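You operate a simulated robot arm through the tools that you are given. There is no shell and no other tool. Be economical: measure what you need, move in short steps, check, and stop when the job is done.

Carry out the task below with a simulated robot arm. There is one attempt and no reset: what you move stays moved.

TASK
Set the missing rivet in the green hinge plate, then load the purple one.
Fine: slide out again; green plate in the red caddy, purple plate in the slide's nest.

The check looks at the end state, three seconds after you hand in, the way a careful person would. Anything else that was tipped, shoved, dropped, spilled or broken makes it a failure.

THE ROBOT
A 7-joint arm with a two-finger parallel gripper, fixed in place. Base frame: the origin is at the foot of the arm, x ahead of it, y to its left, z up; the work surface is at about z = 880. Readings come in mm, degrees, newtons and seconds.
Its first joint turns from -166.0 to 166.0 degrees. Payload 4.4 kg.
The TCP is the grasp point between the finger pads, 23 mm short of the fingertips. In the tool frame z runs along the fingers and y along their closing line. Largest opening 94 mm; finger width 38, thickness 10; the body of the gripper, 54 by 96 mm, starts 39 mm behind the TCP.
Orientation is that of the tool frame in the base frame, as a unit quaternion [w, x, y, z]. With the fingers straight down and closing along the base's y, the tool's x points along the base's -x, its y along +y and its z along -z.

THE INTERFACE
- The arm moves only by the tool apply_moves. Its argument "series" is a list of rows, each a list of 7 numbers: the finger opening in mm, from 0 to 94, then the shift along the tool's x, y, z in units of 300 mm (1.0 is 300 mm), then the turn, a rotation vector about the tool's x, y, z in units of 180 degrees (1.0 is 180 degrees). In form: [[fingers, dx, dy, dz, wx, wy, wz], ...]. A call has 1 to 12 rows; each row is the pose to reach, as a shift and turn from the pose commanded when the call began, along the tool's axes at that moment. A call with a number of a shift or a turn outside -1 to 1 is refused whole. Rows are played at 5 a second. More than 50 mm and 8.6 degrees between two rows, or a gripper value outside its range, and nothing of the call is played. A pose out of reach is approached as far as the arm can. The call stops where the force on the tool passes 90 N (or 10 N more than at its start, if that is more) or the arm is blocked; 0.2 s more then pass. Each finger travels about 72 mm/s and halts on what it meets, pressing with about 39 N; the grip force reading is that of the motor and also rises with nothing between the fingers. The clock runs only during rows and for 0.2 s after the last one: add rows that repeat a pose to give the fingers time. The reply holds the time, the measured pose of the TCP, the force on the tool along the base axes, the opening and the grip force, in the units named above and with some noise, and new pictures: "show" is both (left out), scene, wrist or none.
- Cameras (640 x 400 px; columns grow to the right, rows downward): "scene" is fixed at [49.3, 652.8, 1627.4]; the picture's right is [-0.43, -0.90, 0.00], its down [-0.56, 0.26, -0.79] and it looks along [0.71, -0.34, -0.62] (base axes); focal length 310 px, centre (320, 200). "wrist" rides on the gripper at [-39, 0, -44] in the tool frame; the picture's right is [0.00, -1.00, 0.00], its down [0.97, 0.00, -0.24] and it looks along [0.24, 0.00, 0.97] (tool axes); focal length 218 px, centre (320, 200).
- pixel_to_xyz(camera, pixels): for up to 12 pixels [column, row] of the newest picture of that camera ("zoom" is the newest enlarged one), the place [x, y, z] in the base frame of the surface seen there, good to about 2 mm. The clock stands still meanwhile.
- close_up(camera, box): a new picture of the part [left, top, right, bottom] of that camera's present view, enlarged. The clock stands still meanwhile.
- job_done(): hands the job in; it is judged then, once.

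Keep the steps short. Do not move on a guess: measure, check each grasp and each placing, and mend mistakes. In all there are 80 turns and 150 pictures (those below and enlarged ones count). Leave the gripper open and the arm clear of the work at the hand-in unless told otherwise, and finish with a single line.

The tools are called after "Call:" as a command line: name --pt "numbers of a row" for each row, then --argument value for the rest, lists and objects as JSON in quotes. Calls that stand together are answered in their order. apply_moves: Moves the arm, as the interface text tells. Its arguments: {"type":"object","properties":{"series":{"type":"array","items":{"type":"array","items":{"type":"number"}}},"show":{"type":"string","enum":["both","scene","wrist","none"]}},"required":["series"]} The other tools are called the same way: pixel_to_xyz (camera, pixels) gives the place of the surface under pixels of a picture; close_up (camera, box) takes an enlarged picture of a part of a camera's view; job_done () hands the job in.

At the start:

```text
t: 0.0
position: [691.5, 380.2, 1295.0]
tool_rot: [0.001, 0.0, 1.0, 0.0]
contact_force: [0.2, 0.2, -0.1]
finger_gap: 94.3
grip_force: 0.0
```

scene: 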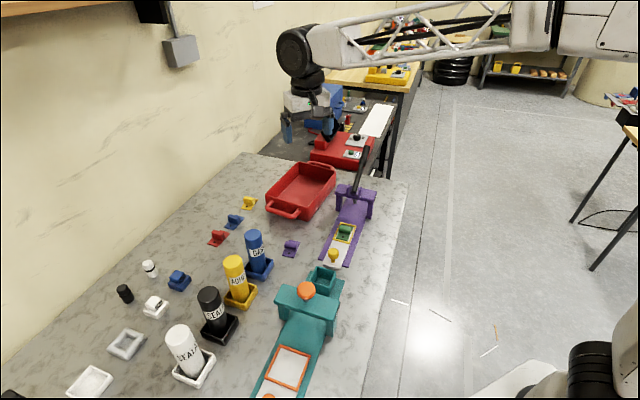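
wrist: 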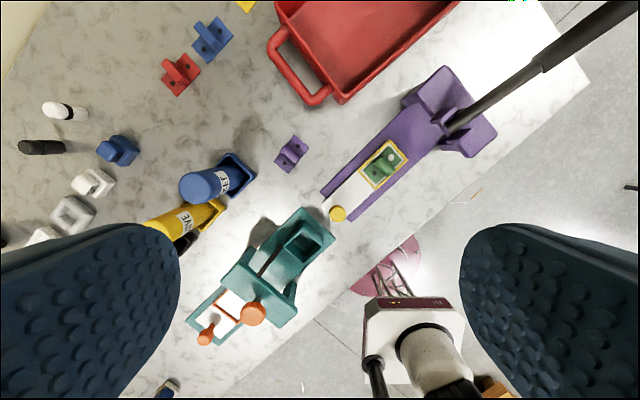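

I see a purple slide and lever press holding the green plate, a teal device with orange knobs, coloured bottles, loose plates, and a red caddy. I'll look closer at the main parts.

Call:
close_up --camera "scene" --box '[260, 130, 420, 280]'

Call:
close_up --camera "scene" --box '[60, 180, 380, 400]'

Call:
close_up --camera "wrist" --box '[260, 40, 520, 240]'

Call:
close_up --camera "wrist" --box '[160, 180, 380, 360]'

```text
2.67 times, centred on (340, 205) of scene
```

zoom: 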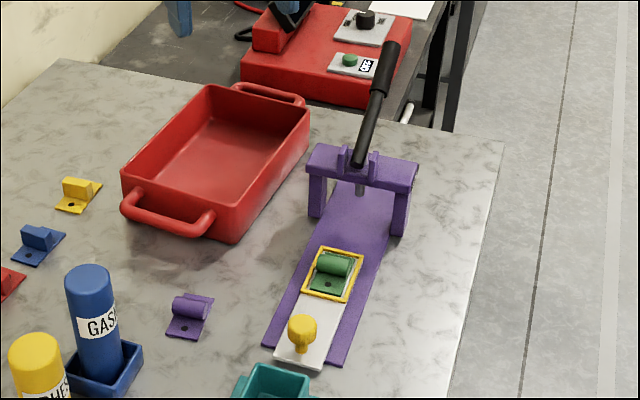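

```text
1.82 times, centred on (220, 290) of scene
```

zoom: 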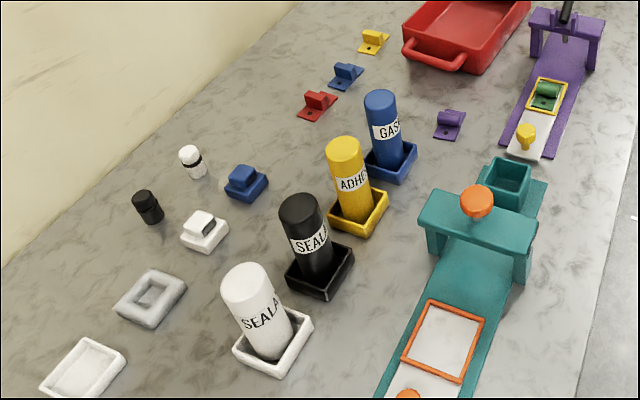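

```text
2.00 times, centred on (390, 140) of wrist
```

zoom: 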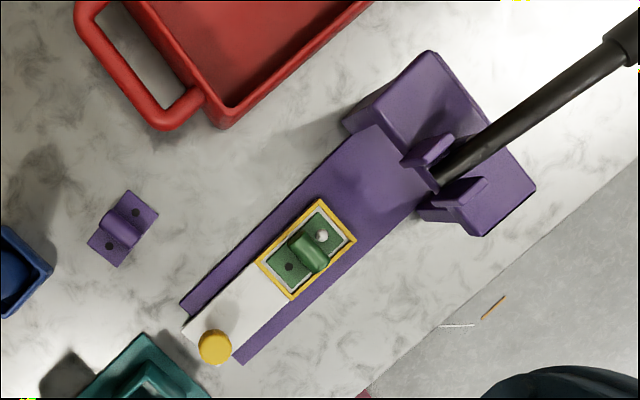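

```text
2.22 times, centred on (270, 270) of wrist
```

zoom: 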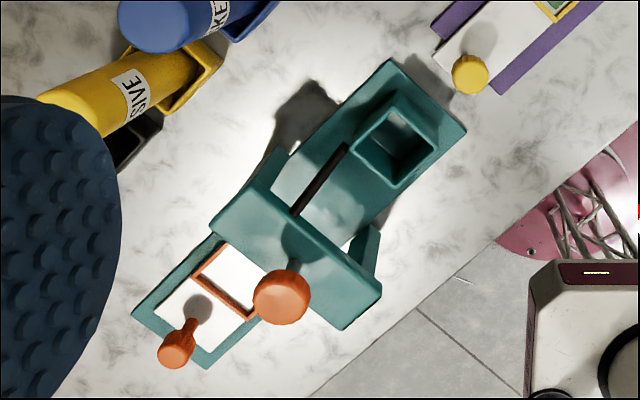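

The near hole of the green plate is empty and the far one has a rivet. I'll measure the slide, nest, press, lever, purple plate and caddy.

Call:
pixel_to_xyz --camera "wrist" --pixels '[[337, 213], [377, 174], [390, 158], [385, 166], [324, 204], [351, 193], [334, 193], [379, 220], [460, 110], [540, 67], [620, 15], [440, 85]]'

Call:
pixel_to_xyz --camera "wrist" --pixels '[[287, 162], [298, 147], [292, 154], [314, 95], [344, 104], [370, 60], [455, 8], [480, 150], [390, 142], [360, 174], [437, 190], [303, 238]]'

Call:
pixel_to_xyz --camera "scene" --pixels '[[350, 198], [366, 152], [348, 190], [333, 255], [344, 230], [340, 260], [300, 190], [285, 212], [369, 140], [290, 245], [375, 195], [338, 190]]'

```text
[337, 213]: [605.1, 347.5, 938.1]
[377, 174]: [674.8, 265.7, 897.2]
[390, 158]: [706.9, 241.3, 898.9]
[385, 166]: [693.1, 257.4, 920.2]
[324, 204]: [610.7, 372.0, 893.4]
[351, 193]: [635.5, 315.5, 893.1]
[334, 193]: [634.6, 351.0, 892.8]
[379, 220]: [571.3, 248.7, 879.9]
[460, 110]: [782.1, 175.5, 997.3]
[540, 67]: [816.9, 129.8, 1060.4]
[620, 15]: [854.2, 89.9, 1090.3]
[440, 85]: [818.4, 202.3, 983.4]
```

```text
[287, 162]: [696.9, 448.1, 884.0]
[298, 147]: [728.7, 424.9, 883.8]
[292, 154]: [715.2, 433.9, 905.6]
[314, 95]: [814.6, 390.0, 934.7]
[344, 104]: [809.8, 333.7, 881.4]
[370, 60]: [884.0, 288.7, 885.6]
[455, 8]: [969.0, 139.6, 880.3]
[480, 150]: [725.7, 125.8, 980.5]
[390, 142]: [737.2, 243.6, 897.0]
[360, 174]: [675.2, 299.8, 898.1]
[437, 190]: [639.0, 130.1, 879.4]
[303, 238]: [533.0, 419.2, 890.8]
```

```text
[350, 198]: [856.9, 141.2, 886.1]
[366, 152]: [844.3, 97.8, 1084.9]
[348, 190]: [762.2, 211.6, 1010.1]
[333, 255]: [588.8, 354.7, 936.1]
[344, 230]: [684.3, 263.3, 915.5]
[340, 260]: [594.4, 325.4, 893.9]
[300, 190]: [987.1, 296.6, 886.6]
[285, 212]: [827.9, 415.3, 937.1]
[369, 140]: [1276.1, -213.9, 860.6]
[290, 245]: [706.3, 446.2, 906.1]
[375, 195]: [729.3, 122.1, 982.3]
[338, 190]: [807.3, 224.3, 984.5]
```

Directions need refining, so I'll enlarge the slide area again and measure edges there.

Call:
close_up --camera "wrist" --box '[310, 130, 422, 230]'

Call:
close_up --camera "scene" --box '[320, 150, 384, 270]'

```text
4.00 times, centred on (366, 180) of wrist
```

zoom: 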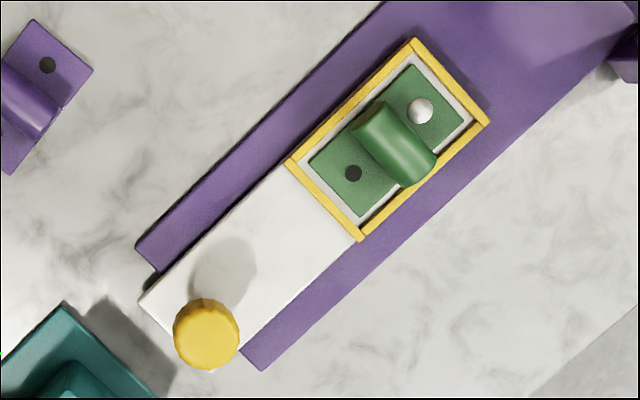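

```text
3.33 times, centred on (352, 210) of scene
```

zoom: 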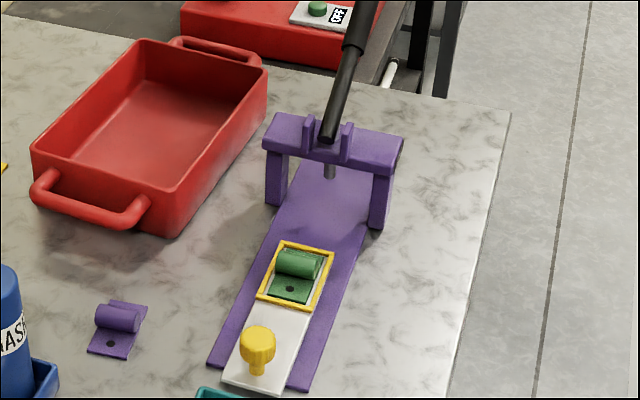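

Call:
pixel_to_xyz --camera "zoom" --pixels '[[330, 174], [330, 165], [258, 340], [257, 372], [221, 380], [210, 362], [305, 388], [290, 290], [283, 243], [331, 249], [312, 306], [260, 296]]'

Call:
pixel_to_xyz --camera "zoom" --pixels '[[275, 205], [378, 228], [290, 130], [400, 140], [325, 135], [308, 130], [347, 135], [355, 40], [345, 75], [385, 180], [267, 150], [373, 160]]'

Call:
close_up --camera "wrist" --box '[310, 130, 422, 230]'

```text
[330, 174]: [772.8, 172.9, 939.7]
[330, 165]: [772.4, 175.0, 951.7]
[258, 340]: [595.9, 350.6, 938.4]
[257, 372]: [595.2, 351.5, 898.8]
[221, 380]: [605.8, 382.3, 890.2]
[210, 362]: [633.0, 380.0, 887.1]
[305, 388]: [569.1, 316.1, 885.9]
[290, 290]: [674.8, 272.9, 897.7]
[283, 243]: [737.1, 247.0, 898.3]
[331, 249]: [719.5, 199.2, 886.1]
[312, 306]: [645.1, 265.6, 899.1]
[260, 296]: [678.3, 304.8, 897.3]
```

```text
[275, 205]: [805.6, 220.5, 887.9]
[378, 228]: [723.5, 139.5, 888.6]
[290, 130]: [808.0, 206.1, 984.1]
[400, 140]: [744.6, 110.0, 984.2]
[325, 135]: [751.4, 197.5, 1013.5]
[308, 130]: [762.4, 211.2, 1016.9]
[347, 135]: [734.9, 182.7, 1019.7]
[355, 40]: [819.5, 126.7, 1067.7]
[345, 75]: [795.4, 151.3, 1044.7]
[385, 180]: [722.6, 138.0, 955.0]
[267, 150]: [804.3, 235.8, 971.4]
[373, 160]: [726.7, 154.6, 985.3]
```

```text
4.00 times, centred on (366, 180) of wrist
```

zoom: 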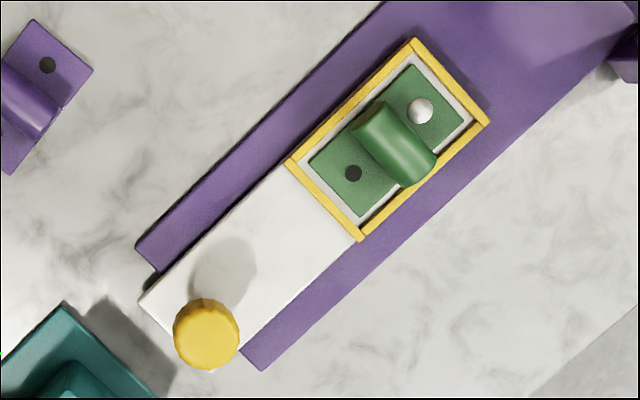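

The slide axis runs along (0.707, -0.707), with the knob, plate and ram all on one line. I'll move above the knob, turn 45°, and narrow the fingers.

Call:
apply_moves --pt "80 0.0445 -0.0146 0.131 0 0 0.0357" --pt "70 0.089 -0.0292 0.262 0 0 0.0714" --pt "60 0.1336 -0.0438 0.393 0 0 0.1071" --pt "50 0.178 -0.0585 0.524 0 0 0.1429" --pt "50 0.2226 -0.0731 0.655 0 0 0.1786" --pt "50 0.267 -0.0877 0.786 0 0 0.2143" --pt "50 0.3117 -0.1023 0.9167 0 0 0.25" --pt "50 0.3117 -0.1023 0.9167 0 0 0.25"

```text
t: 1.8
position: [600.6, 348.8, 1017.5]
tool_rot: [0.0, 0.383, 0.924, 0.0]
contact_force: [-1.4, 0.5, 0.3]
finger_gap: 49.9
grip_force: 0.1
```

scene: 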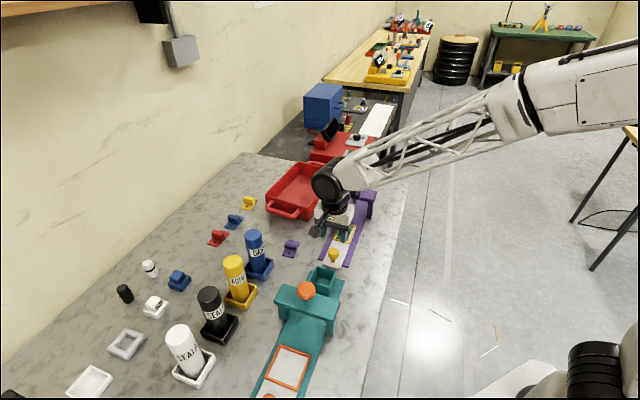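
wrist: 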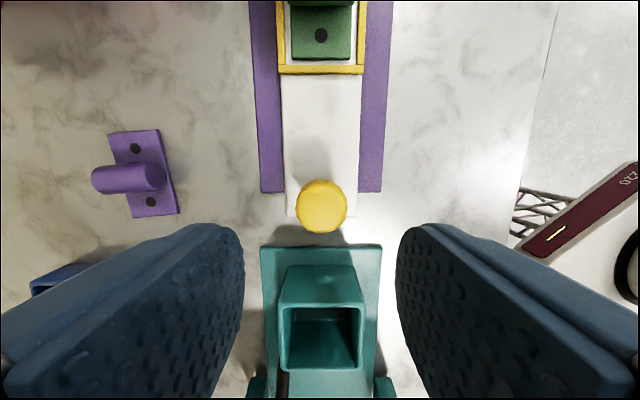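

The knob is at (321,205), nearly under the TCP. I'll check it and the teal bin's near rim.

Call:
pixel_to_xyz --camera "wrist" --pixels '[[321, 205], [321, 184], [321, 228], [320, 268], [320, 300], [270, 250], [300, 130], [300, 200], [320, 37], [320, 70], [135, 148], [150, 201]]'

```text
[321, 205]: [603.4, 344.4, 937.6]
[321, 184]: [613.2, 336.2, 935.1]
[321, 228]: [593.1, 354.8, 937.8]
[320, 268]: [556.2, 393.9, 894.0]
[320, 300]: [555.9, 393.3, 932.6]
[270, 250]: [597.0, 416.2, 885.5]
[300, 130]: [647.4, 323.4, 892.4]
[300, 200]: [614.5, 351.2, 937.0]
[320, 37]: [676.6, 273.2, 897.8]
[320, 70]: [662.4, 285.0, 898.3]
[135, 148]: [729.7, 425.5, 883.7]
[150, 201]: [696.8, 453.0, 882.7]
```

The bin is clear of the fingers. I'll lower onto the knob in steps and then close on it.

Call:
apply_moves --pt "50 -0.013 0 0.12 0 0 0" --pt "50 -0.013 0 0.24 0 0 0" --pt "50 -0.013 0 0.313 0 0 0" --pt "50 -0.013 0 0.313 0 0 0" --pt "10 -0.013 0 0.313 0 0 0" --pt "10 -0.013 0 0.313 0 0 0" --pt "10 -0.013 0 0.313 0 0 0" --show "wrist"

```text
t: 3.4
position: [602.3, 346.6, 924.5]
tool_rot: [0.0, 0.382, 0.924, 0.0]
contact_force: [10.6, 6.8, -10.7]
finger_gap: 31.9
grip_force: 45.4
```

wrist: 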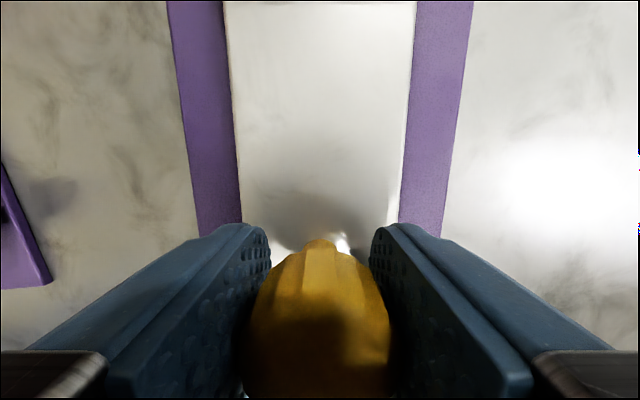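

The knob is held, with a gap of 31.9 mm. I'll push the slide 80 mm toward the press.

Call:
apply_moves --pt "10 -0.05 0 0 0 0 0" --pt "10 -0.1 0 0 0 0 0" --pt "10 -0.15 0 0 0 0 0" --pt "10 -0.2 0 0 0 0 0" --pt "10 -0.267 0 0 0 0 0" --pt "10 -0.267 0 0 0 0 0" --show "scene"

```text
t: 4.8
position: [658.4, 289.7, 924.8]
tool_rot: [0.0, 0.383, 0.924, 0.0]
contact_force: [-32.9, -33.7, 18.5]
finger_gap: 32.0
grip_force: 44.6
```

scene: 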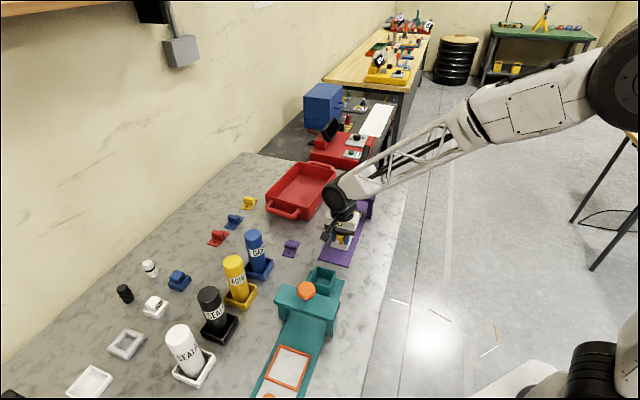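

The slide moved 80 mm. A sideways force of about 47 N means my line is slightly off. I'll shift 1.5 mm toward -v and push on to find the stop.

Call:
apply_moves --pt "10 0 -0.005 0 0 0 0" --pt "10 -0.03 -0.006 0 0 0 0" --pt "10 -0.06 -0.007 0 0 0 0" --pt "10 -0.06 -0.007 0 0 0 0" --show "none"

```text
t: 5.8
position: [670.7, 275.9, 924.8]
tool_rot: [0.0, 0.383, 0.924, 0.001]
contact_force: [43.8, 45.7, -39.7]
finger_gap: 32.0
grip_force: 44.4
```

Now it is over-corrected at +63 N. I'll go back 0.7 mm, then continue 15 mm.

Call:
apply_moves --pt "10 0 0.0023 0 0 0 0" --pt "10 -0.025 0.0022 0 0 0 0" --pt "10 -0.05 0.0021 0 0 0 0" --pt "10 -0.05 0.0021 0 0 0 0" --show "none"

```text
t: 6.8
position: [680.3, 266.1, 925.1]
tool_rot: [0.0, 0.383, 0.924, 0.0]
contact_force: [39.4, 41.0, -37.8]
finger_gap: 31.9
grip_force: 45.0
```

Call:
apply_moves --pt "10 0 0.0025 0 0 0 0" --pt "10 -0.025 0.0025 0 0 0 0" --pt "10 -0.05 0.0025 0 0 0 0" --pt "10 -0.05 0.0025 0 0 0 0" --show "both"

```text
t: 7.8
position: [691.7, 256.0, 925.3]
tool_rot: [-0.001, 0.383, 0.924, -0.001]
contact_force: [6.2, 6.5, -34.1]
finger_gap: 31.9
grip_force: 44.8
```

scene: 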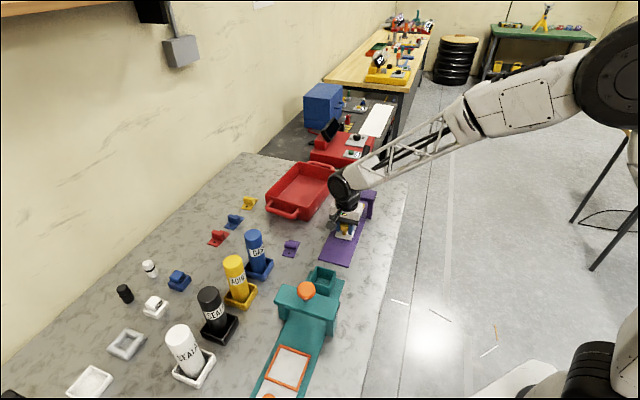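
wrist: 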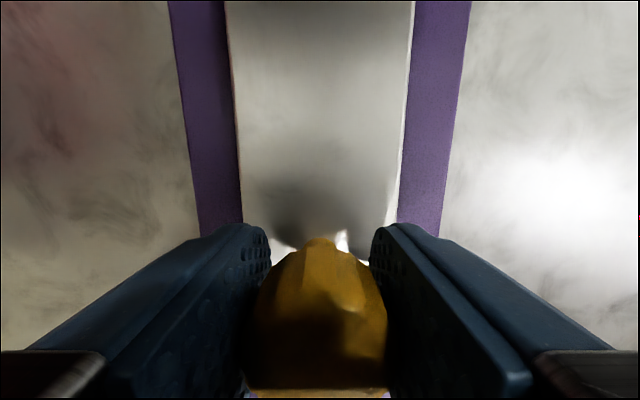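

Travel is about 127 mm with no stop yet. I'll continue another 18 mm gently.

Call:
apply_moves --pt "10 -0.02 0 0.002 0 0 0" --pt "10 -0.04 0 0.002 0 0 0" --pt "10 -0.06 0 0.002 0 0 0" --pt "10 -0.06 0 0.002 0 0 0" --show "none"

```text
t: 8.8
position: [705.1, 242.4, 926.5]
tool_rot: [0.0, 0.383, 0.924, 0.001]
contact_force: [-13.0, -15.4, 11.7]
finger_gap: 32.0
grip_force: 44.8
```

Call:
apply_moves --pt "10 -0.015 0 0 0 0 0" --pt "10 -0.03 0 0 0 0 0" --pt "10 -0.03 0 0 0 0 0" --show "none"

```text
t: 9.6
position: [710.2, 236.7, 923.8]
tool_rot: [0.0, 0.383, 0.924, -0.001]
contact_force: [-35.7, 18.8, -9.9]
finger_gap: 32.1
grip_force: 45.0
```

Force along the slide is now about -38 N, so this is the stop at 153 mm of travel. I'll release the knob and rise to look.

Call:
apply_moves --pt "10 0.005 0 0 0 0 0" --pt "50 0.005 0 0 0 0 0" --pt "50 0.005 0 0 0 0 0" --pt "50 0.005 0 -0.1 0 0 0" --pt "50 0.05 0 -0.25 0 0 0" --pt "50 0.15 0 -0.35 0 0 0" --pt "50 0.3 0 -0.4 0 0 0" --pt "50 0.45 0 -0.4 0 0 0" --pt "50 0.6 0 -0.4 0 0 0" --pt "50 0.6 0 -0.4 0 0 0"

```text
t: 11.8
position: [582.0, 366.7, 1044.1]
tool_rot: [0.0, 0.383, 0.924, 0.0]
contact_force: [0.2, -0.4, 0.0]
finger_gap: 49.5
grip_force: 0.0
```

scene: 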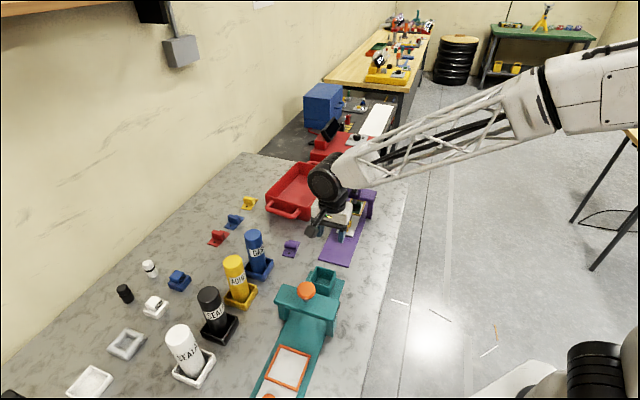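
wrist: 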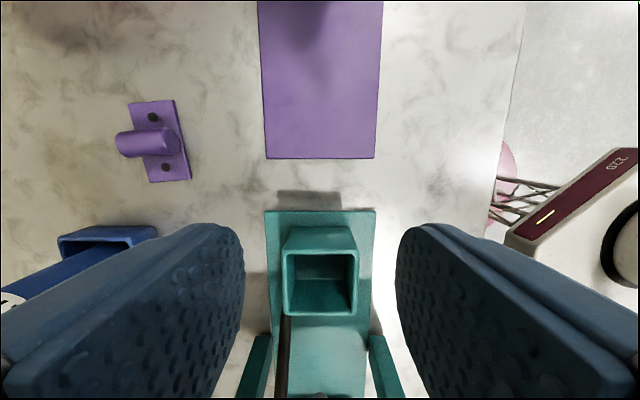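

I'll tilt the gripper toward the press so the wrist camera sees under the beam.

Call:
apply_moves --pt "50 0 0 -0.03 0 -0.045 0" --pt "50 0 0 -0.06 0 -0.09 0" --pt "50 0 0 -0.1 0 -0.135 0" --pt "50 0 0 -0.1 0 -0.18 0" --pt "50 0 0 -0.1 0 -0.225 0" --pt "50 0 0 -0.1 0 -0.27 0" --pt "50 0 0 -0.1 0 -0.27 0"

```text
t: 13.4
position: [582.7, 363.5, 1075.2]
tool_rot: [0.381, 0.349, 0.841, -0.158]
contact_force: [-0.2, -0.6, 0.6]
finger_gap: 50.0
grip_force: 0.0
```

scene: 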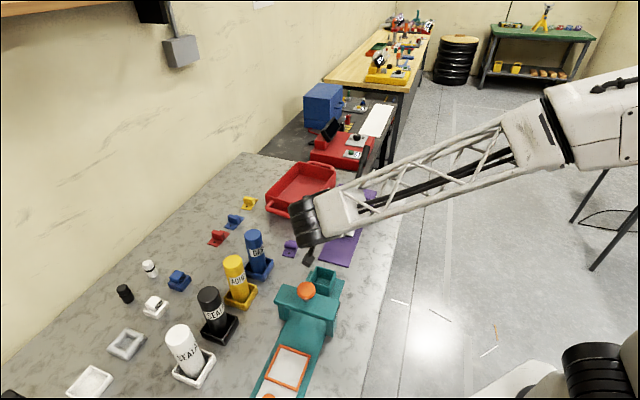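
wrist: 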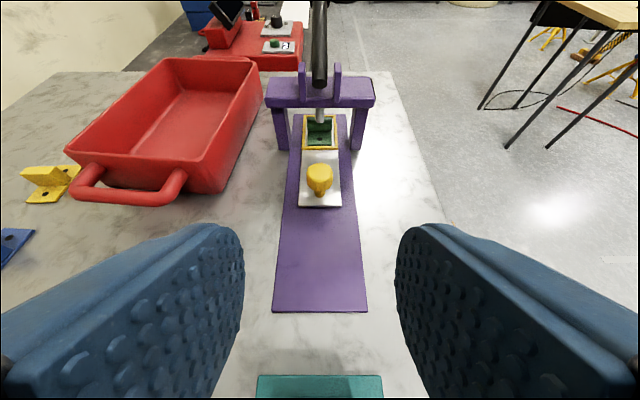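

Call:
close_up --camera "wrist" --box '[272, 60, 368, 160]'

```text
4.00 times, centred on (320, 110) of wrist
```

zoom: 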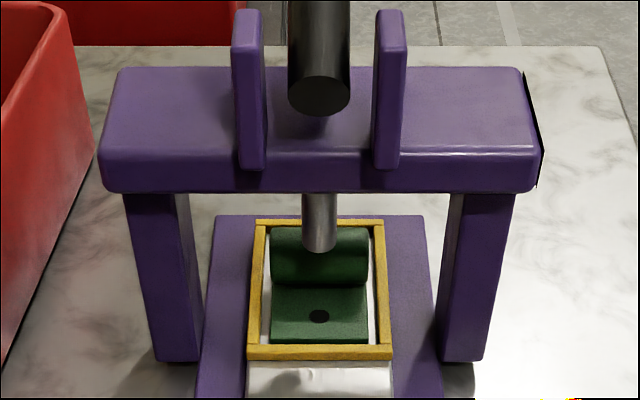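

Call:
pixel_to_xyz --camera "zoom" --pixels '[[319, 316], [319, 249], [319, 235], [319, 210], [319, 260], [319, 352], [300, 335], [319, 228], [290, 110], [240, 150], [390, 150], [319, 180]]'

Call:
pixel_to_xyz --camera "wrist" --pixels '[[319, 182], [319, 203], [319, 215], [319, 10], [319, 40], [319, 80], [319, 305], [312, 20]]'

```text
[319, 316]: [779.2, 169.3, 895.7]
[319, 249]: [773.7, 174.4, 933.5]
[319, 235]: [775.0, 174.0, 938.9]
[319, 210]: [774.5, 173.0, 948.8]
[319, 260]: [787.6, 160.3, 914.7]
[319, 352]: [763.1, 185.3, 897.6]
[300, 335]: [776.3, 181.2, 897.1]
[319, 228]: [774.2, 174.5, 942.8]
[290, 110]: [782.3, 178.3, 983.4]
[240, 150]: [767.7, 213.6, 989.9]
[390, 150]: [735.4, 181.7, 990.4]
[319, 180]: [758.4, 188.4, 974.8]
```

```text
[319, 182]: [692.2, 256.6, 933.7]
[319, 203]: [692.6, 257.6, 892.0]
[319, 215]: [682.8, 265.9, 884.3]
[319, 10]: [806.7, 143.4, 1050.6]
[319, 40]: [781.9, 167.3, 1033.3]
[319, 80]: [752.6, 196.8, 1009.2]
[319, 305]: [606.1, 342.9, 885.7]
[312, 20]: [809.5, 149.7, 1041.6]
```

The empty hole (u≈431, v≈670.6) lies under the ram axis (u≈432). Next is the lever end, which I'll measure in the scene view.

Call:
close_up --camera "scene" --box '[340, 130, 404, 200]'

Call:
pixel_to_xyz --camera "scene" --pixels '[[367, 147], [367, 150], [366, 155], [365, 160], [364, 165], [363, 170]]'

```text
5.71 times, centred on (372, 165) of scene
```

zoom: 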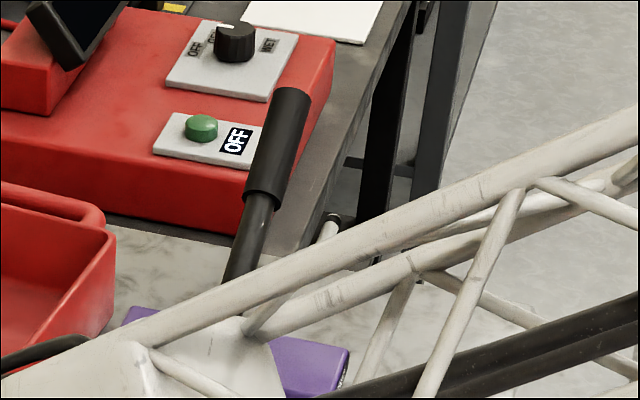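

```text
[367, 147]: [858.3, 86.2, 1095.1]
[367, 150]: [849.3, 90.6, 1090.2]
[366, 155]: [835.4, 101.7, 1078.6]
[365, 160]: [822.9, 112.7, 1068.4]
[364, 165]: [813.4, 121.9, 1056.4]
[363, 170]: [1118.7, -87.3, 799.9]
```

The lever grip runs from u≈490 to 548 with its end at about (858,86,1095). I'll untilt first and then travel above it.

Call:
apply_moves --pt "30 0 0 -0.05 0 0.045 0" --pt "10 0 0 -0.1 0 0.09 0" --pt "0 0 0 -0.15 0 0.135 0" --pt "0 0 0 -0.2 0 0.18 0" --pt "0 0 0 -0.25 0 0.225 0" --pt "0 0 0 -0.3 0 0.27 0" --pt "0 0 0 -0.3 0 0.27 0" --show "none"

```text
t: 15.0
position: [534.2, 411.1, 1134.1]
tool_rot: [-0.001, 0.383, 0.924, 0.001]
contact_force: [0.1, 1.1, -0.4]
finger_gap: 0.1
grip_force: 38.8
```

Call:
apply_moves --pt "0 -0.13 0 -0.05 0 0 0" --pt "0 -0.26 0 -0.1 0 0 0" --pt "0 -0.4 0 -0.15 0 0 0" --pt "0 -0.55 0 -0.15 0 0 0" --pt "0 -0.7 0 -0.15 0 0 0" --pt "0 -0.85 0 -0.15 0 0 0" --pt "0 -0.98 0 -0.15 0 0 0" --pt "0 -0.98 0 -0.15 0 0 0" --show "none"

Call:
apply_moves --pt "0 -0.12 0.004 0 0 0 0" --pt "0 -0.25 0.004 0 0 0 0" --pt "0 -0.38 0.004 0 0 0 0" --pt "0 -0.49 0.004 0 0 0 0" --pt "0 -0.49 0.004 0 0 0 0"

```text
t: 16.8
position: [745.0, 205.1, 1181.0]
tool_rot: [0.0, 0.383, 0.924, 0.0]
contact_force: [-1.6, 0.4, 0.4]
finger_gap: 0.1
grip_force: 39.2
```

```text
t: 18.0
position: [849.6, 100.7, 1177.6]
tool_rot: [0.0, 0.383, 0.924, 0.001]
contact_force: [-0.6, 0.3, 0.0]
finger_gap: 0.0
grip_force: 38.8
```

scene: 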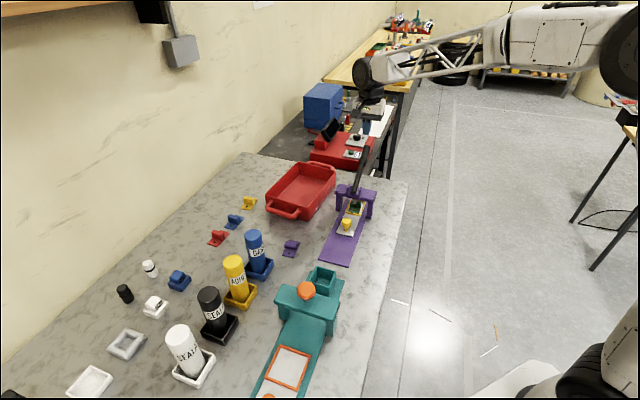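
wrist: 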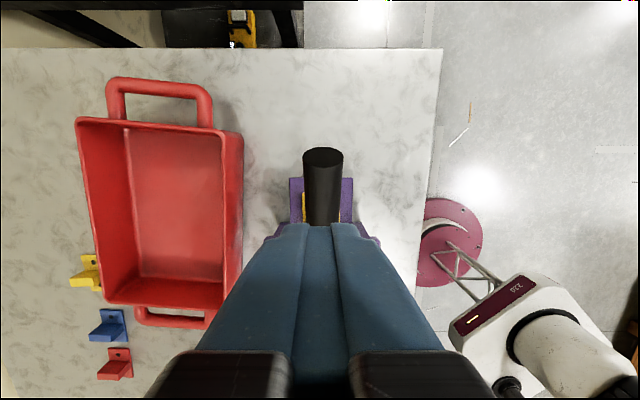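

The lever end is visible at (323,160), well aligned. I'll check its position and then lower.

Call:
pixel_to_xyz --camera "wrist" --pixels '[[323, 158], [323, 175], [323, 200], [323, 148], [308, 190], [338, 190], [321, 215]]'

Call:
pixel_to_xyz --camera "wrist" --pixels '[[85, 120], [235, 135], [110, 300], [235, 300], [160, 200], [180, 240], [160, 90], [175, 318]]'

```text
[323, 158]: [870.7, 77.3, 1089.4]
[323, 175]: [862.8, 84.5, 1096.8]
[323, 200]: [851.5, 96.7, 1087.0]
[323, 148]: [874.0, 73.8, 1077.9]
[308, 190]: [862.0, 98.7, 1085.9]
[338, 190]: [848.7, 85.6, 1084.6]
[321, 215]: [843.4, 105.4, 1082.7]
```

```text
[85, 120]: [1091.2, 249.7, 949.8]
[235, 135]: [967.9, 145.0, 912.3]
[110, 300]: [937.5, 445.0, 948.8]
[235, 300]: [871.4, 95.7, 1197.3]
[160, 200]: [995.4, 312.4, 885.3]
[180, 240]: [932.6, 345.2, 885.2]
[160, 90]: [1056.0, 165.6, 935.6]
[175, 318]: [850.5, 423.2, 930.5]
```

Lever top is about z 1090 at u 530. I'll press down in steps, watching the force.

Call:
apply_moves --pt "0 0 0 0.08 0 0 0" --pt "0 0 0 0.15 0 0 0" --pt "0 0 0 0.19 0 0 0" --pt "0 0 0 0.22 0 0 0" --pt "0 0 0 0.25 0 0 0" --pt "0 0 0 0.28 0 0 0" --pt "0 0 0 0.31 0 0 0" --pt "0 0 0 0.34 0 0 0" --pt "0 0 0 0.34 0 0 0"

```text
t: 20.0
position: [846.3, 100.6, 1078.8]
tool_rot: [0.0, 0.382, 0.924, 0.0]
contact_force: [0.6, 0.6, -0.2]
finger_gap: 0.2
grip_force: 39.1
```

scene: 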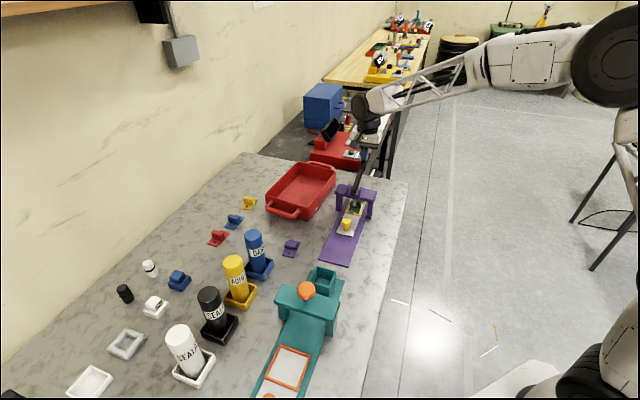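
wrist: 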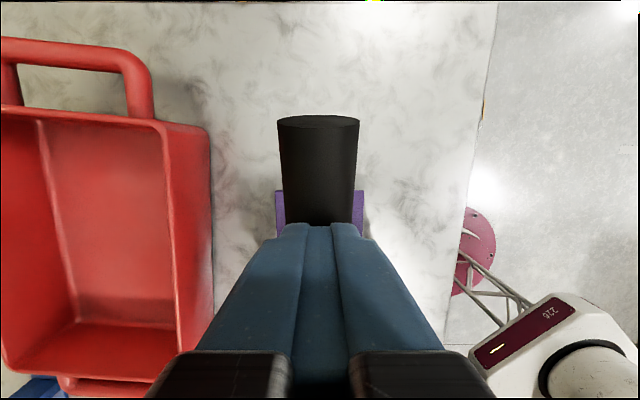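

No force was felt although the tip is at z 1056. I'll see whether the lever moved.

Call:
pixel_to_xyz --camera "wrist" --pixels '[[320, 135], [320, 160], [320, 190], [320, 215], [320, 119]]'

Call:
close_up --camera "scene" --box '[330, 110, 410, 240]'

```text
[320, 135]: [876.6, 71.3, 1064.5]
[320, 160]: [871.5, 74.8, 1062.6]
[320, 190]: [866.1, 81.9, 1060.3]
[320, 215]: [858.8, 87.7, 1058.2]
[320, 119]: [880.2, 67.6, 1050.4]
```

```text
3.08 times, centred on (370, 175) of scene
```

zoom: 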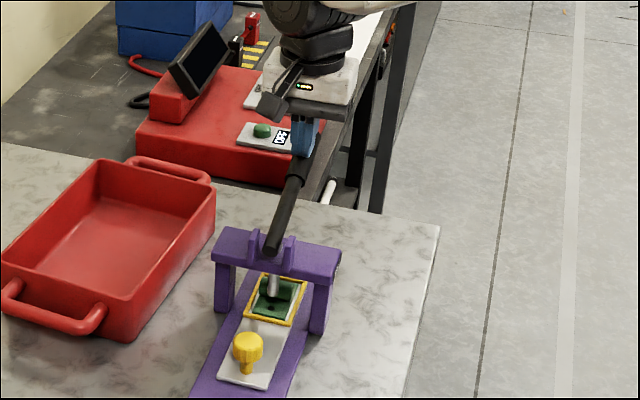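

The lever follows with little force; its end is now at z≈1064. I'll keep pressing in small steps.

Call:
apply_moves --pt "0 0 0 0.03 0 0 0" --pt "0 0 0 0.06 0 0 0" --pt "0 0 0 0.09 0 0 0" --pt "0 0 0 0.12 0 0 0" --pt "0 0 0 0.15 0 0 0" --pt "0 0 0 0.15 0 0 0" --show "scene"

Call:
close_up --camera "scene" --box '[330, 150, 394, 240]'

```text
t: 21.4
position: [849.1, 99.8, 1032.6]
tool_rot: [0.0, 0.383, 0.924, 0.0]
contact_force: [-0.9, 0.5, 0.6]
finger_gap: 0.0
grip_force: 38.7
```

scene: 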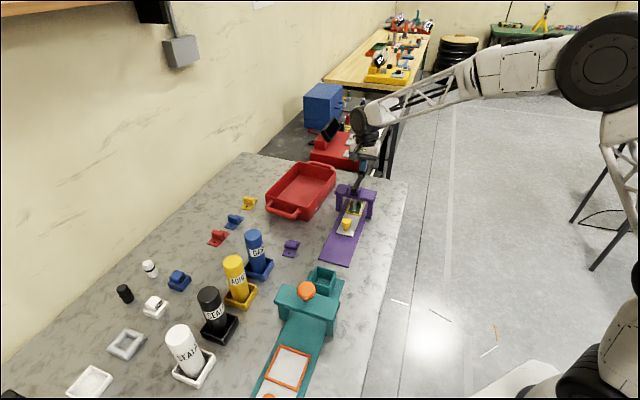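

```text
4.44 times, centred on (362, 195) of scene
```

zoom: 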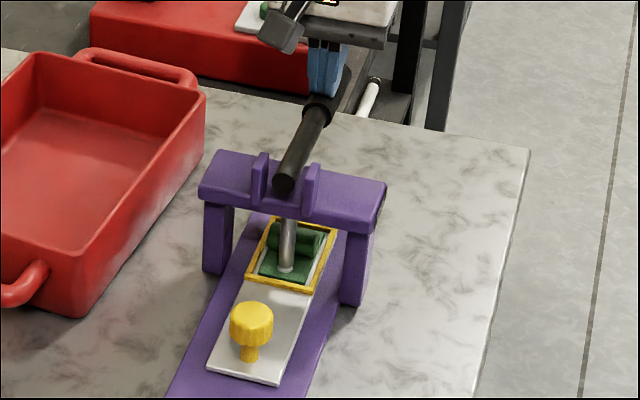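

The ram is now at the near hole. I'll press further until the force rises.

Call:
apply_moves --pt "0 0 0 0.02 0 0 0" --pt "0 0 0 0.04 0 0 0" --pt "0 0 0 0.06 0 0 0" --pt "0 0 0 0.08 0 0 0" --pt "0 0 0 0.1 0 0 0" --pt "0 0 0 0.1 0 0 0" --show "scene"

Call:
close_up --camera "scene" --box '[330, 150, 394, 240]'

```text
t: 22.1
position: [850.6, 100.7, 1029.3]
tool_rot: [0.004, 0.383, 0.924, 0.001]
contact_force: [-5.6, -2.8, 27.2]
finger_gap: 0.0
grip_force: 39.3
stopped in row 3: the force on the tool passed its limit (the readings are from after the stop); the commanded pose is now the measured one
```

scene: 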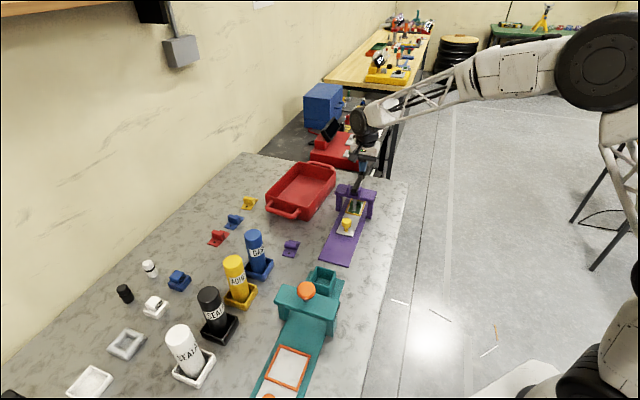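

```text
4.44 times, centred on (362, 195) of scene
```

zoom: 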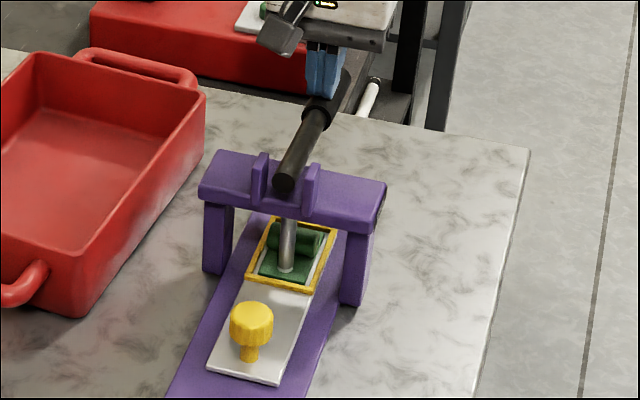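

The end of stroke was reached with over 90 N. I'll raise and see whether the lever springs back and the rivet is set.

Call:
apply_moves --pt "0 0 0 -0.08 0 0 0" --pt "0 0 0 -0.16 0 0 0" --pt "0 0 0 -0.24 0 0 0" --pt "0 0 0 -0.36 0 0 0" --pt "0 0 0 -0.5 0 0 0" --pt "0 0 0 -0.5 0 0 0" --show "both"

Call:
close_up --camera "scene" --box '[330, 140, 394, 240]'

```text
t: 23.5
position: [846.9, 101.9, 1176.6]
tool_rot: [0.003, 0.383, 0.924, 0.001]
contact_force: [0.1, -0.4, -0.2]
finger_gap: 0.2
grip_force: 38.9
```

scene: 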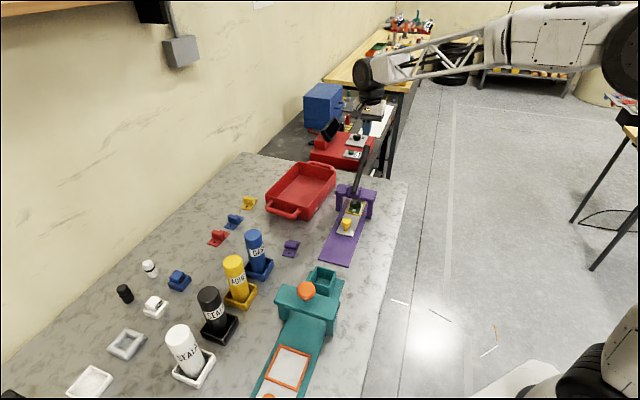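
wrist: 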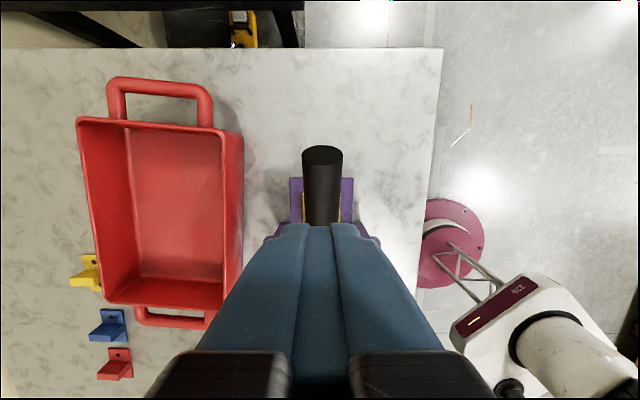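

```text
4.00 times, centred on (362, 190) of scene
```

zoom: 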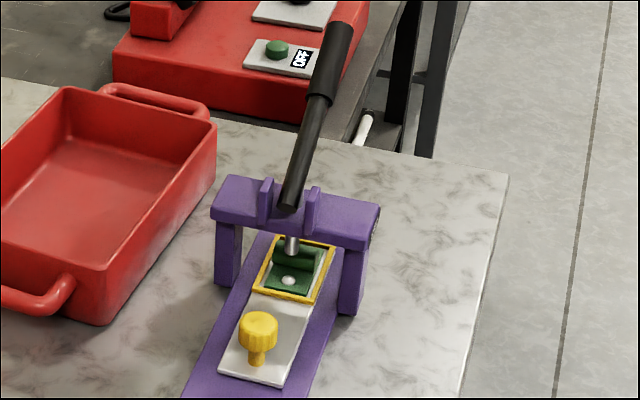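

The near hole now shows a silver rivet head and the lever has sprung back up. I'll return over the knob to pull the slide out.

Call:
apply_moves --pt "20 0.14 0 0 0 0 0" --pt "50 0.3 0 0 0 0 0" --pt "50 0.45 0 0 0 0 0" --pt "50 0.6 0 0 0 0 0" --pt "50 0.65 0 0.1 0 0 0" --pt "50 0.65 0 0.24 0 0 0" --pt "50 0.65 0 0.4 0 0 0" --pt "50 0.65 0 0.5 0 0 0" --pt "50 0.65 0 0.5 0 0 0" --show "wrist"

```text
t: 25.5
position: [711.3, 239.8, 1025.7]
tool_rot: [0.003, 0.383, 0.924, 0.002]
contact_force: [0.3, 0.1, -0.3]
finger_gap: 50.1
grip_force: 0.0
```

wrist: 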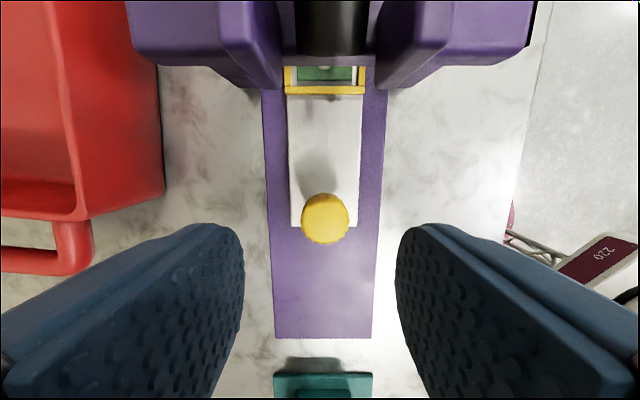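

Call:
pixel_to_xyz --camera "wrist" --pixels '[[325, 216], [325, 196], [325, 238], [304, 217], [345, 217]]'

```text
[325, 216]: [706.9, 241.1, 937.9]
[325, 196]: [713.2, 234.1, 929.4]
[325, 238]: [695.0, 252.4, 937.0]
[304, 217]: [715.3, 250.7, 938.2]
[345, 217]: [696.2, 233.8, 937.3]
```

Knob centre is about (705.8,242.2). I'll shift slightly, lower and grasp.

Call:
apply_moves --pt "50 0.02 -0.0075 0.12 0 0 0" --pt "50 0.02 -0.0075 0.25 0 0 0" --pt "50 0.02 -0.0075 0.337 0 0 0" --pt "50 0.02 -0.0075 0.337 0 0 0" --pt "10 0.02 -0.0075 0.337 0 0 0" --pt "10 0.02 -0.0075 0.337 0 0 0" --pt "10 0.02 -0.0075 0.337 0 0 0" --show "none"

Call:
apply_moves --pt "10 0.05 0 0 0 0 0" --pt "10 0.1 0 0 0 0 0" --pt "10 0.15 0 0 0 0 0" --pt "10 0.15 0 0 0 0 0" --show "none"

```text
t: 27.1
position: [707.8, 241.2, 925.6]
tool_rot: [0.001, 0.382, 0.924, 0.001]
contact_force: [-15.1, -16.3, 7.6]
finger_gap: 31.8
grip_force: 44.8
```

```text
t: 28.1
position: [675.6, 272.0, 926.4]
tool_rot: [0.001, 0.383, 0.924, 0.001]
contact_force: [-52.0, -53.0, 40.1]
finger_gap: 32.1
grip_force: 44.9
```

The slide is coming out, but the side force is about -75 N. I'll shift 1.2 mm toward -v and continue.

Call:
apply_moves --pt "10 0 -0.004 0 0 0 0" --pt "10 0.05 -0.004 0 0 0 0" --pt "10 0.1 -0.004 0 0 0 0" --pt "10 0.1 -0.004 0 0 0 0" --show "none"

Call:
apply_moves --pt "10 0.05 0 0 0 0 0" --pt "10 0.1 0 0 0 0 0" --pt "10 0.15 0 0 0 0 0" --pt "10 0.18 0 0 0 0 0" --pt "10 0.18 0 0 0 0 0" --show "scene"

```text
t: 29.1
position: [654.0, 294.5, 925.5]
tool_rot: [0.003, 0.384, 0.923, 0.002]
contact_force: [-11.2, -11.1, 16.8]
finger_gap: 31.8
grip_force: 44.8
```

```text
t: 30.3
position: [615.6, 331.8, 926.3]
tool_rot: [0.003, 0.383, 0.924, 0.002]
contact_force: [18.7, 20.2, 23.9]
finger_gap: 32.1
grip_force: 44.8
```

scene: 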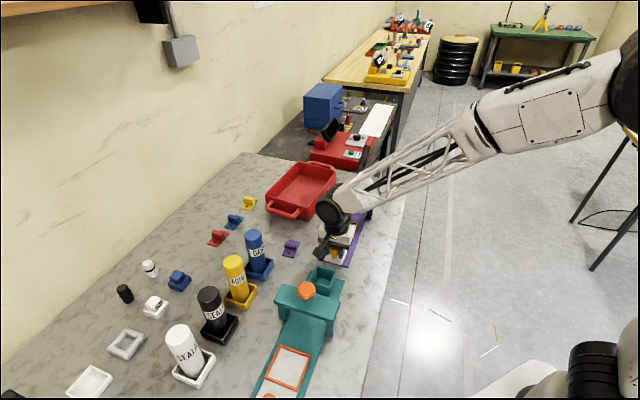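

About 16 mm remain to the original out position.

Call:
apply_moves --pt "10 0.025 0 0 0 0 0" --pt "10 0.05 0 0 0 0 0" --pt "10 0.058 0 0 0 0 0" --pt "10 0.058 0 0 0 0 0" --show "none"

```text
t: 31.3
position: [604.3, 343.3, 924.3]
tool_rot: [0.004, 0.384, 0.923, 0.002]
contact_force: [64.2, 10.0, 13.7]
finger_gap: 32.0
grip_force: 45.1
```

The outer stop is reached (about 38 N resistance). I'll release, rise and turn -90° so the fingers close along the slide.

Call:
apply_moves --pt "10 -0.005 0 0 0 0 0" --pt "50 -0.005 0 0 0 0 0" --pt "50 -0.005 0 0 0 0 0" --pt "50 -0.005 0 -0.1 0 0 0" --pt "50 -0.005 0 -0.25 0 0 0" --pt "50 -0.1 0 -0.35 0 0 0" --pt "50 -0.2 0 -0.4 0 0 0" --pt "50 -0.32 0 -0.4 0 0 0" --pt "50 -0.42 0 -0.4 0 0 0" --pt "50 -0.42 0 -0.4 0 0 0" --show "none"

Call:
apply_moves --pt "50 0 0 0 0 0 -0.0455" --pt "50 0 0 0 0 0 -0.091" --pt "50 0 0 0 0 0 -0.1365" --pt "50 0 0 0 0 0 -0.182" --pt "50 0 0 0 0 0 -0.2275" --pt "50 0 0 0 0 0 -0.273" --pt "50 0 0 0 0 0 -0.3185" --pt "50 0 0 0 0 0 -0.364" --pt "50 0 0 0 0 0 -0.4095" --pt "50 0 0 0 0 0 -0.455" --pt "50 0 0 0 0 0 -0.5" --pt "50 0 0 0 0 0 -0.5"

```text
t: 33.5
position: [690.5, 251.0, 1045.0]
tool_rot: [0.002, 0.383, 0.924, 0.002]
contact_force: [-0.2, 0.5, 0.0]
finger_gap: 50.1
grip_force: 0.2
```

```text
t: 36.1
position: [689.4, 255.3, 1043.6]
tool_rot: [0.004, -0.383, 0.924, -0.001]
contact_force: [0.6, -0.2, 0.2]
finger_gap: 49.9
grip_force: 0.1
```

scene: 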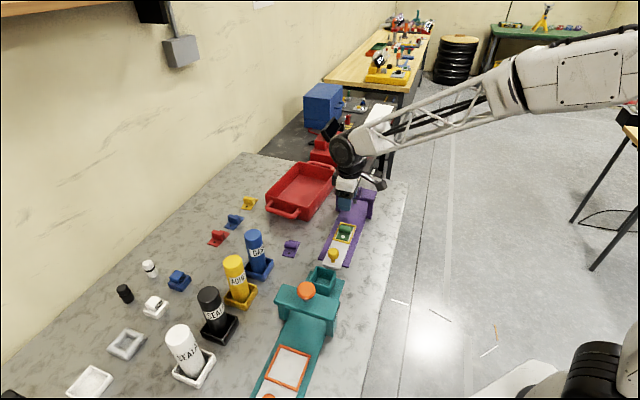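
wrist: 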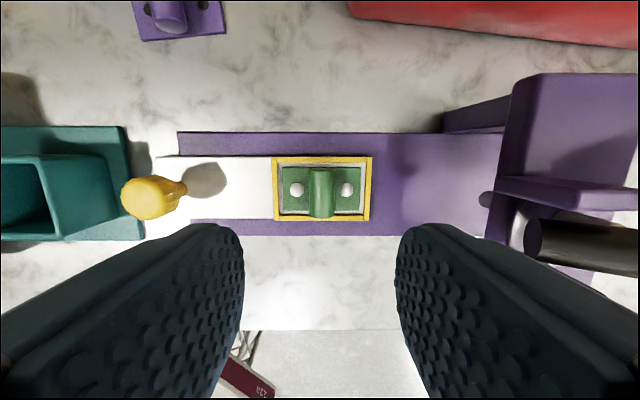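

Both rivets show at (296,190) and (347,190). I'll measure the barrel and the nest.

Call:
pixel_to_xyz --camera "wrist" --pixels '[[321, 195], [321, 172], [321, 214], [310, 195], [332, 195], [296, 190], [347, 190], [275, 158], [370, 158], [368, 218], [277, 218], [290, 205]]'

Call:
close_up --camera "wrist" --box '[260, 145, 388, 225]'

```text
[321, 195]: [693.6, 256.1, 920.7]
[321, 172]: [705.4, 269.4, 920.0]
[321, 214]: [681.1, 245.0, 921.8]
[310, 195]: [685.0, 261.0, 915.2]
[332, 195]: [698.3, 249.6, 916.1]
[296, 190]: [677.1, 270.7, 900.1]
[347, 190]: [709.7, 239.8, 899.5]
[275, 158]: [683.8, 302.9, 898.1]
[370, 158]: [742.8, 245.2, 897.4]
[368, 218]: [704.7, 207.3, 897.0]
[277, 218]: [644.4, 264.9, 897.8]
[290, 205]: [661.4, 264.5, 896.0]
```

```text
5.00 times, centred on (324, 185) of wrist
```

zoom: 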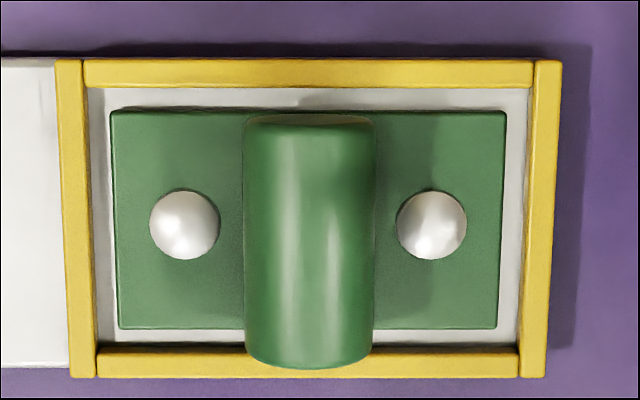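

I'll lower onto the barrel centre with the tips staying above the rivet heads, then close.

Call:
apply_moves --pt "50 -0.0107 -0.0073 0.13 0 0 0" --pt "50 -0.0107 -0.0073 0.26 0 0 0" --pt "50 -0.0107 -0.0073 0.35 0 0 0" --pt "50 -0.0107 -0.0073 0.396 0 0 0" --pt "50 -0.0107 -0.0073 0.396 0 0 0" --pt "12 -0.0107 -0.0073 0.396 0 0 0" --pt "12 -0.0107 -0.0073 0.396 0 0 0" --pt "12 -0.0107 -0.0073 0.396 0 0 0" --pt "12 -0.0107 -0.0073 0.396 0 0 0" --show "wrist"

```text
t: 38.1
position: [695.9, 254.5, 925.5]
tool_rot: [0.004, -0.383, 0.924, -0.001]
contact_force: [-0.3, 0.4, 1.0]
finger_gap: 17.2
grip_force: 38.7
```

wrist: 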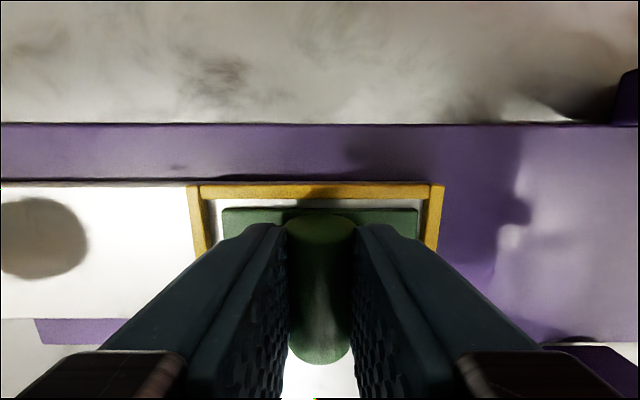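

The barrel is gripped (17.2 mm gap). I'll lift straight up and check that only the plate came along.

Call:
apply_moves --pt "12 0 0 -0.03 0 0 0" --pt "12 0 0 -0.1 0 0 0" --pt "12 0 0 -0.2 0 0 0" --pt "12 0 0 -0.3 0 0 0" --pt "12 0 0 -0.4 0 0 0" --pt "12 0 0 -0.4 0 0 0" --show "both"

Call:
pixel_to_xyz --camera "scene" --pixels '[[267, 197], [299, 217], [335, 181], [306, 162], [300, 190], [285, 213], [330, 165], [310, 195]]'

```text
t: 39.5
position: [692.7, 255.6, 1046.3]
tool_rot: [0.004, -0.382, 0.924, -0.001]
contact_force: [-0.2, -0.6, -0.9]
finger_gap: 17.2
grip_force: 38.7
```

scene: 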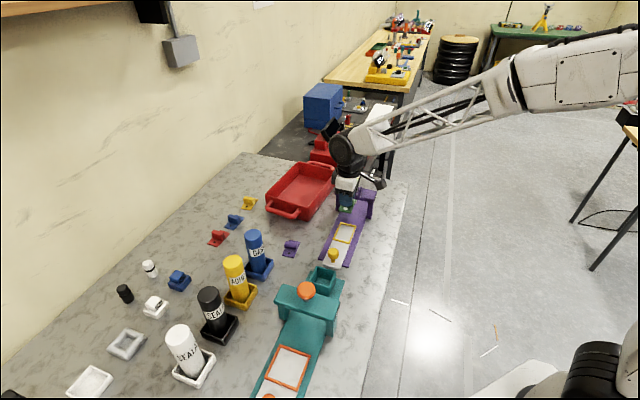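
wrist: 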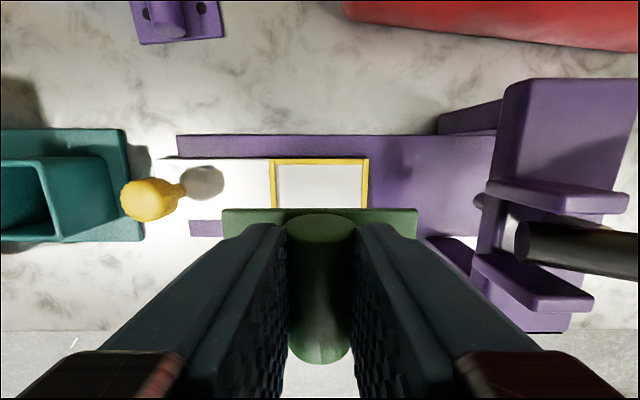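

```text
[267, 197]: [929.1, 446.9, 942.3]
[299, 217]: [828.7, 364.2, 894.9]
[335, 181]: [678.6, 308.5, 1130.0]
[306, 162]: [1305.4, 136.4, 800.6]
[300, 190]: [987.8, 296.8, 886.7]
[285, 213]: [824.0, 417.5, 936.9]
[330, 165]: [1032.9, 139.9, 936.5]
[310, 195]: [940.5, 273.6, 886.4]
```

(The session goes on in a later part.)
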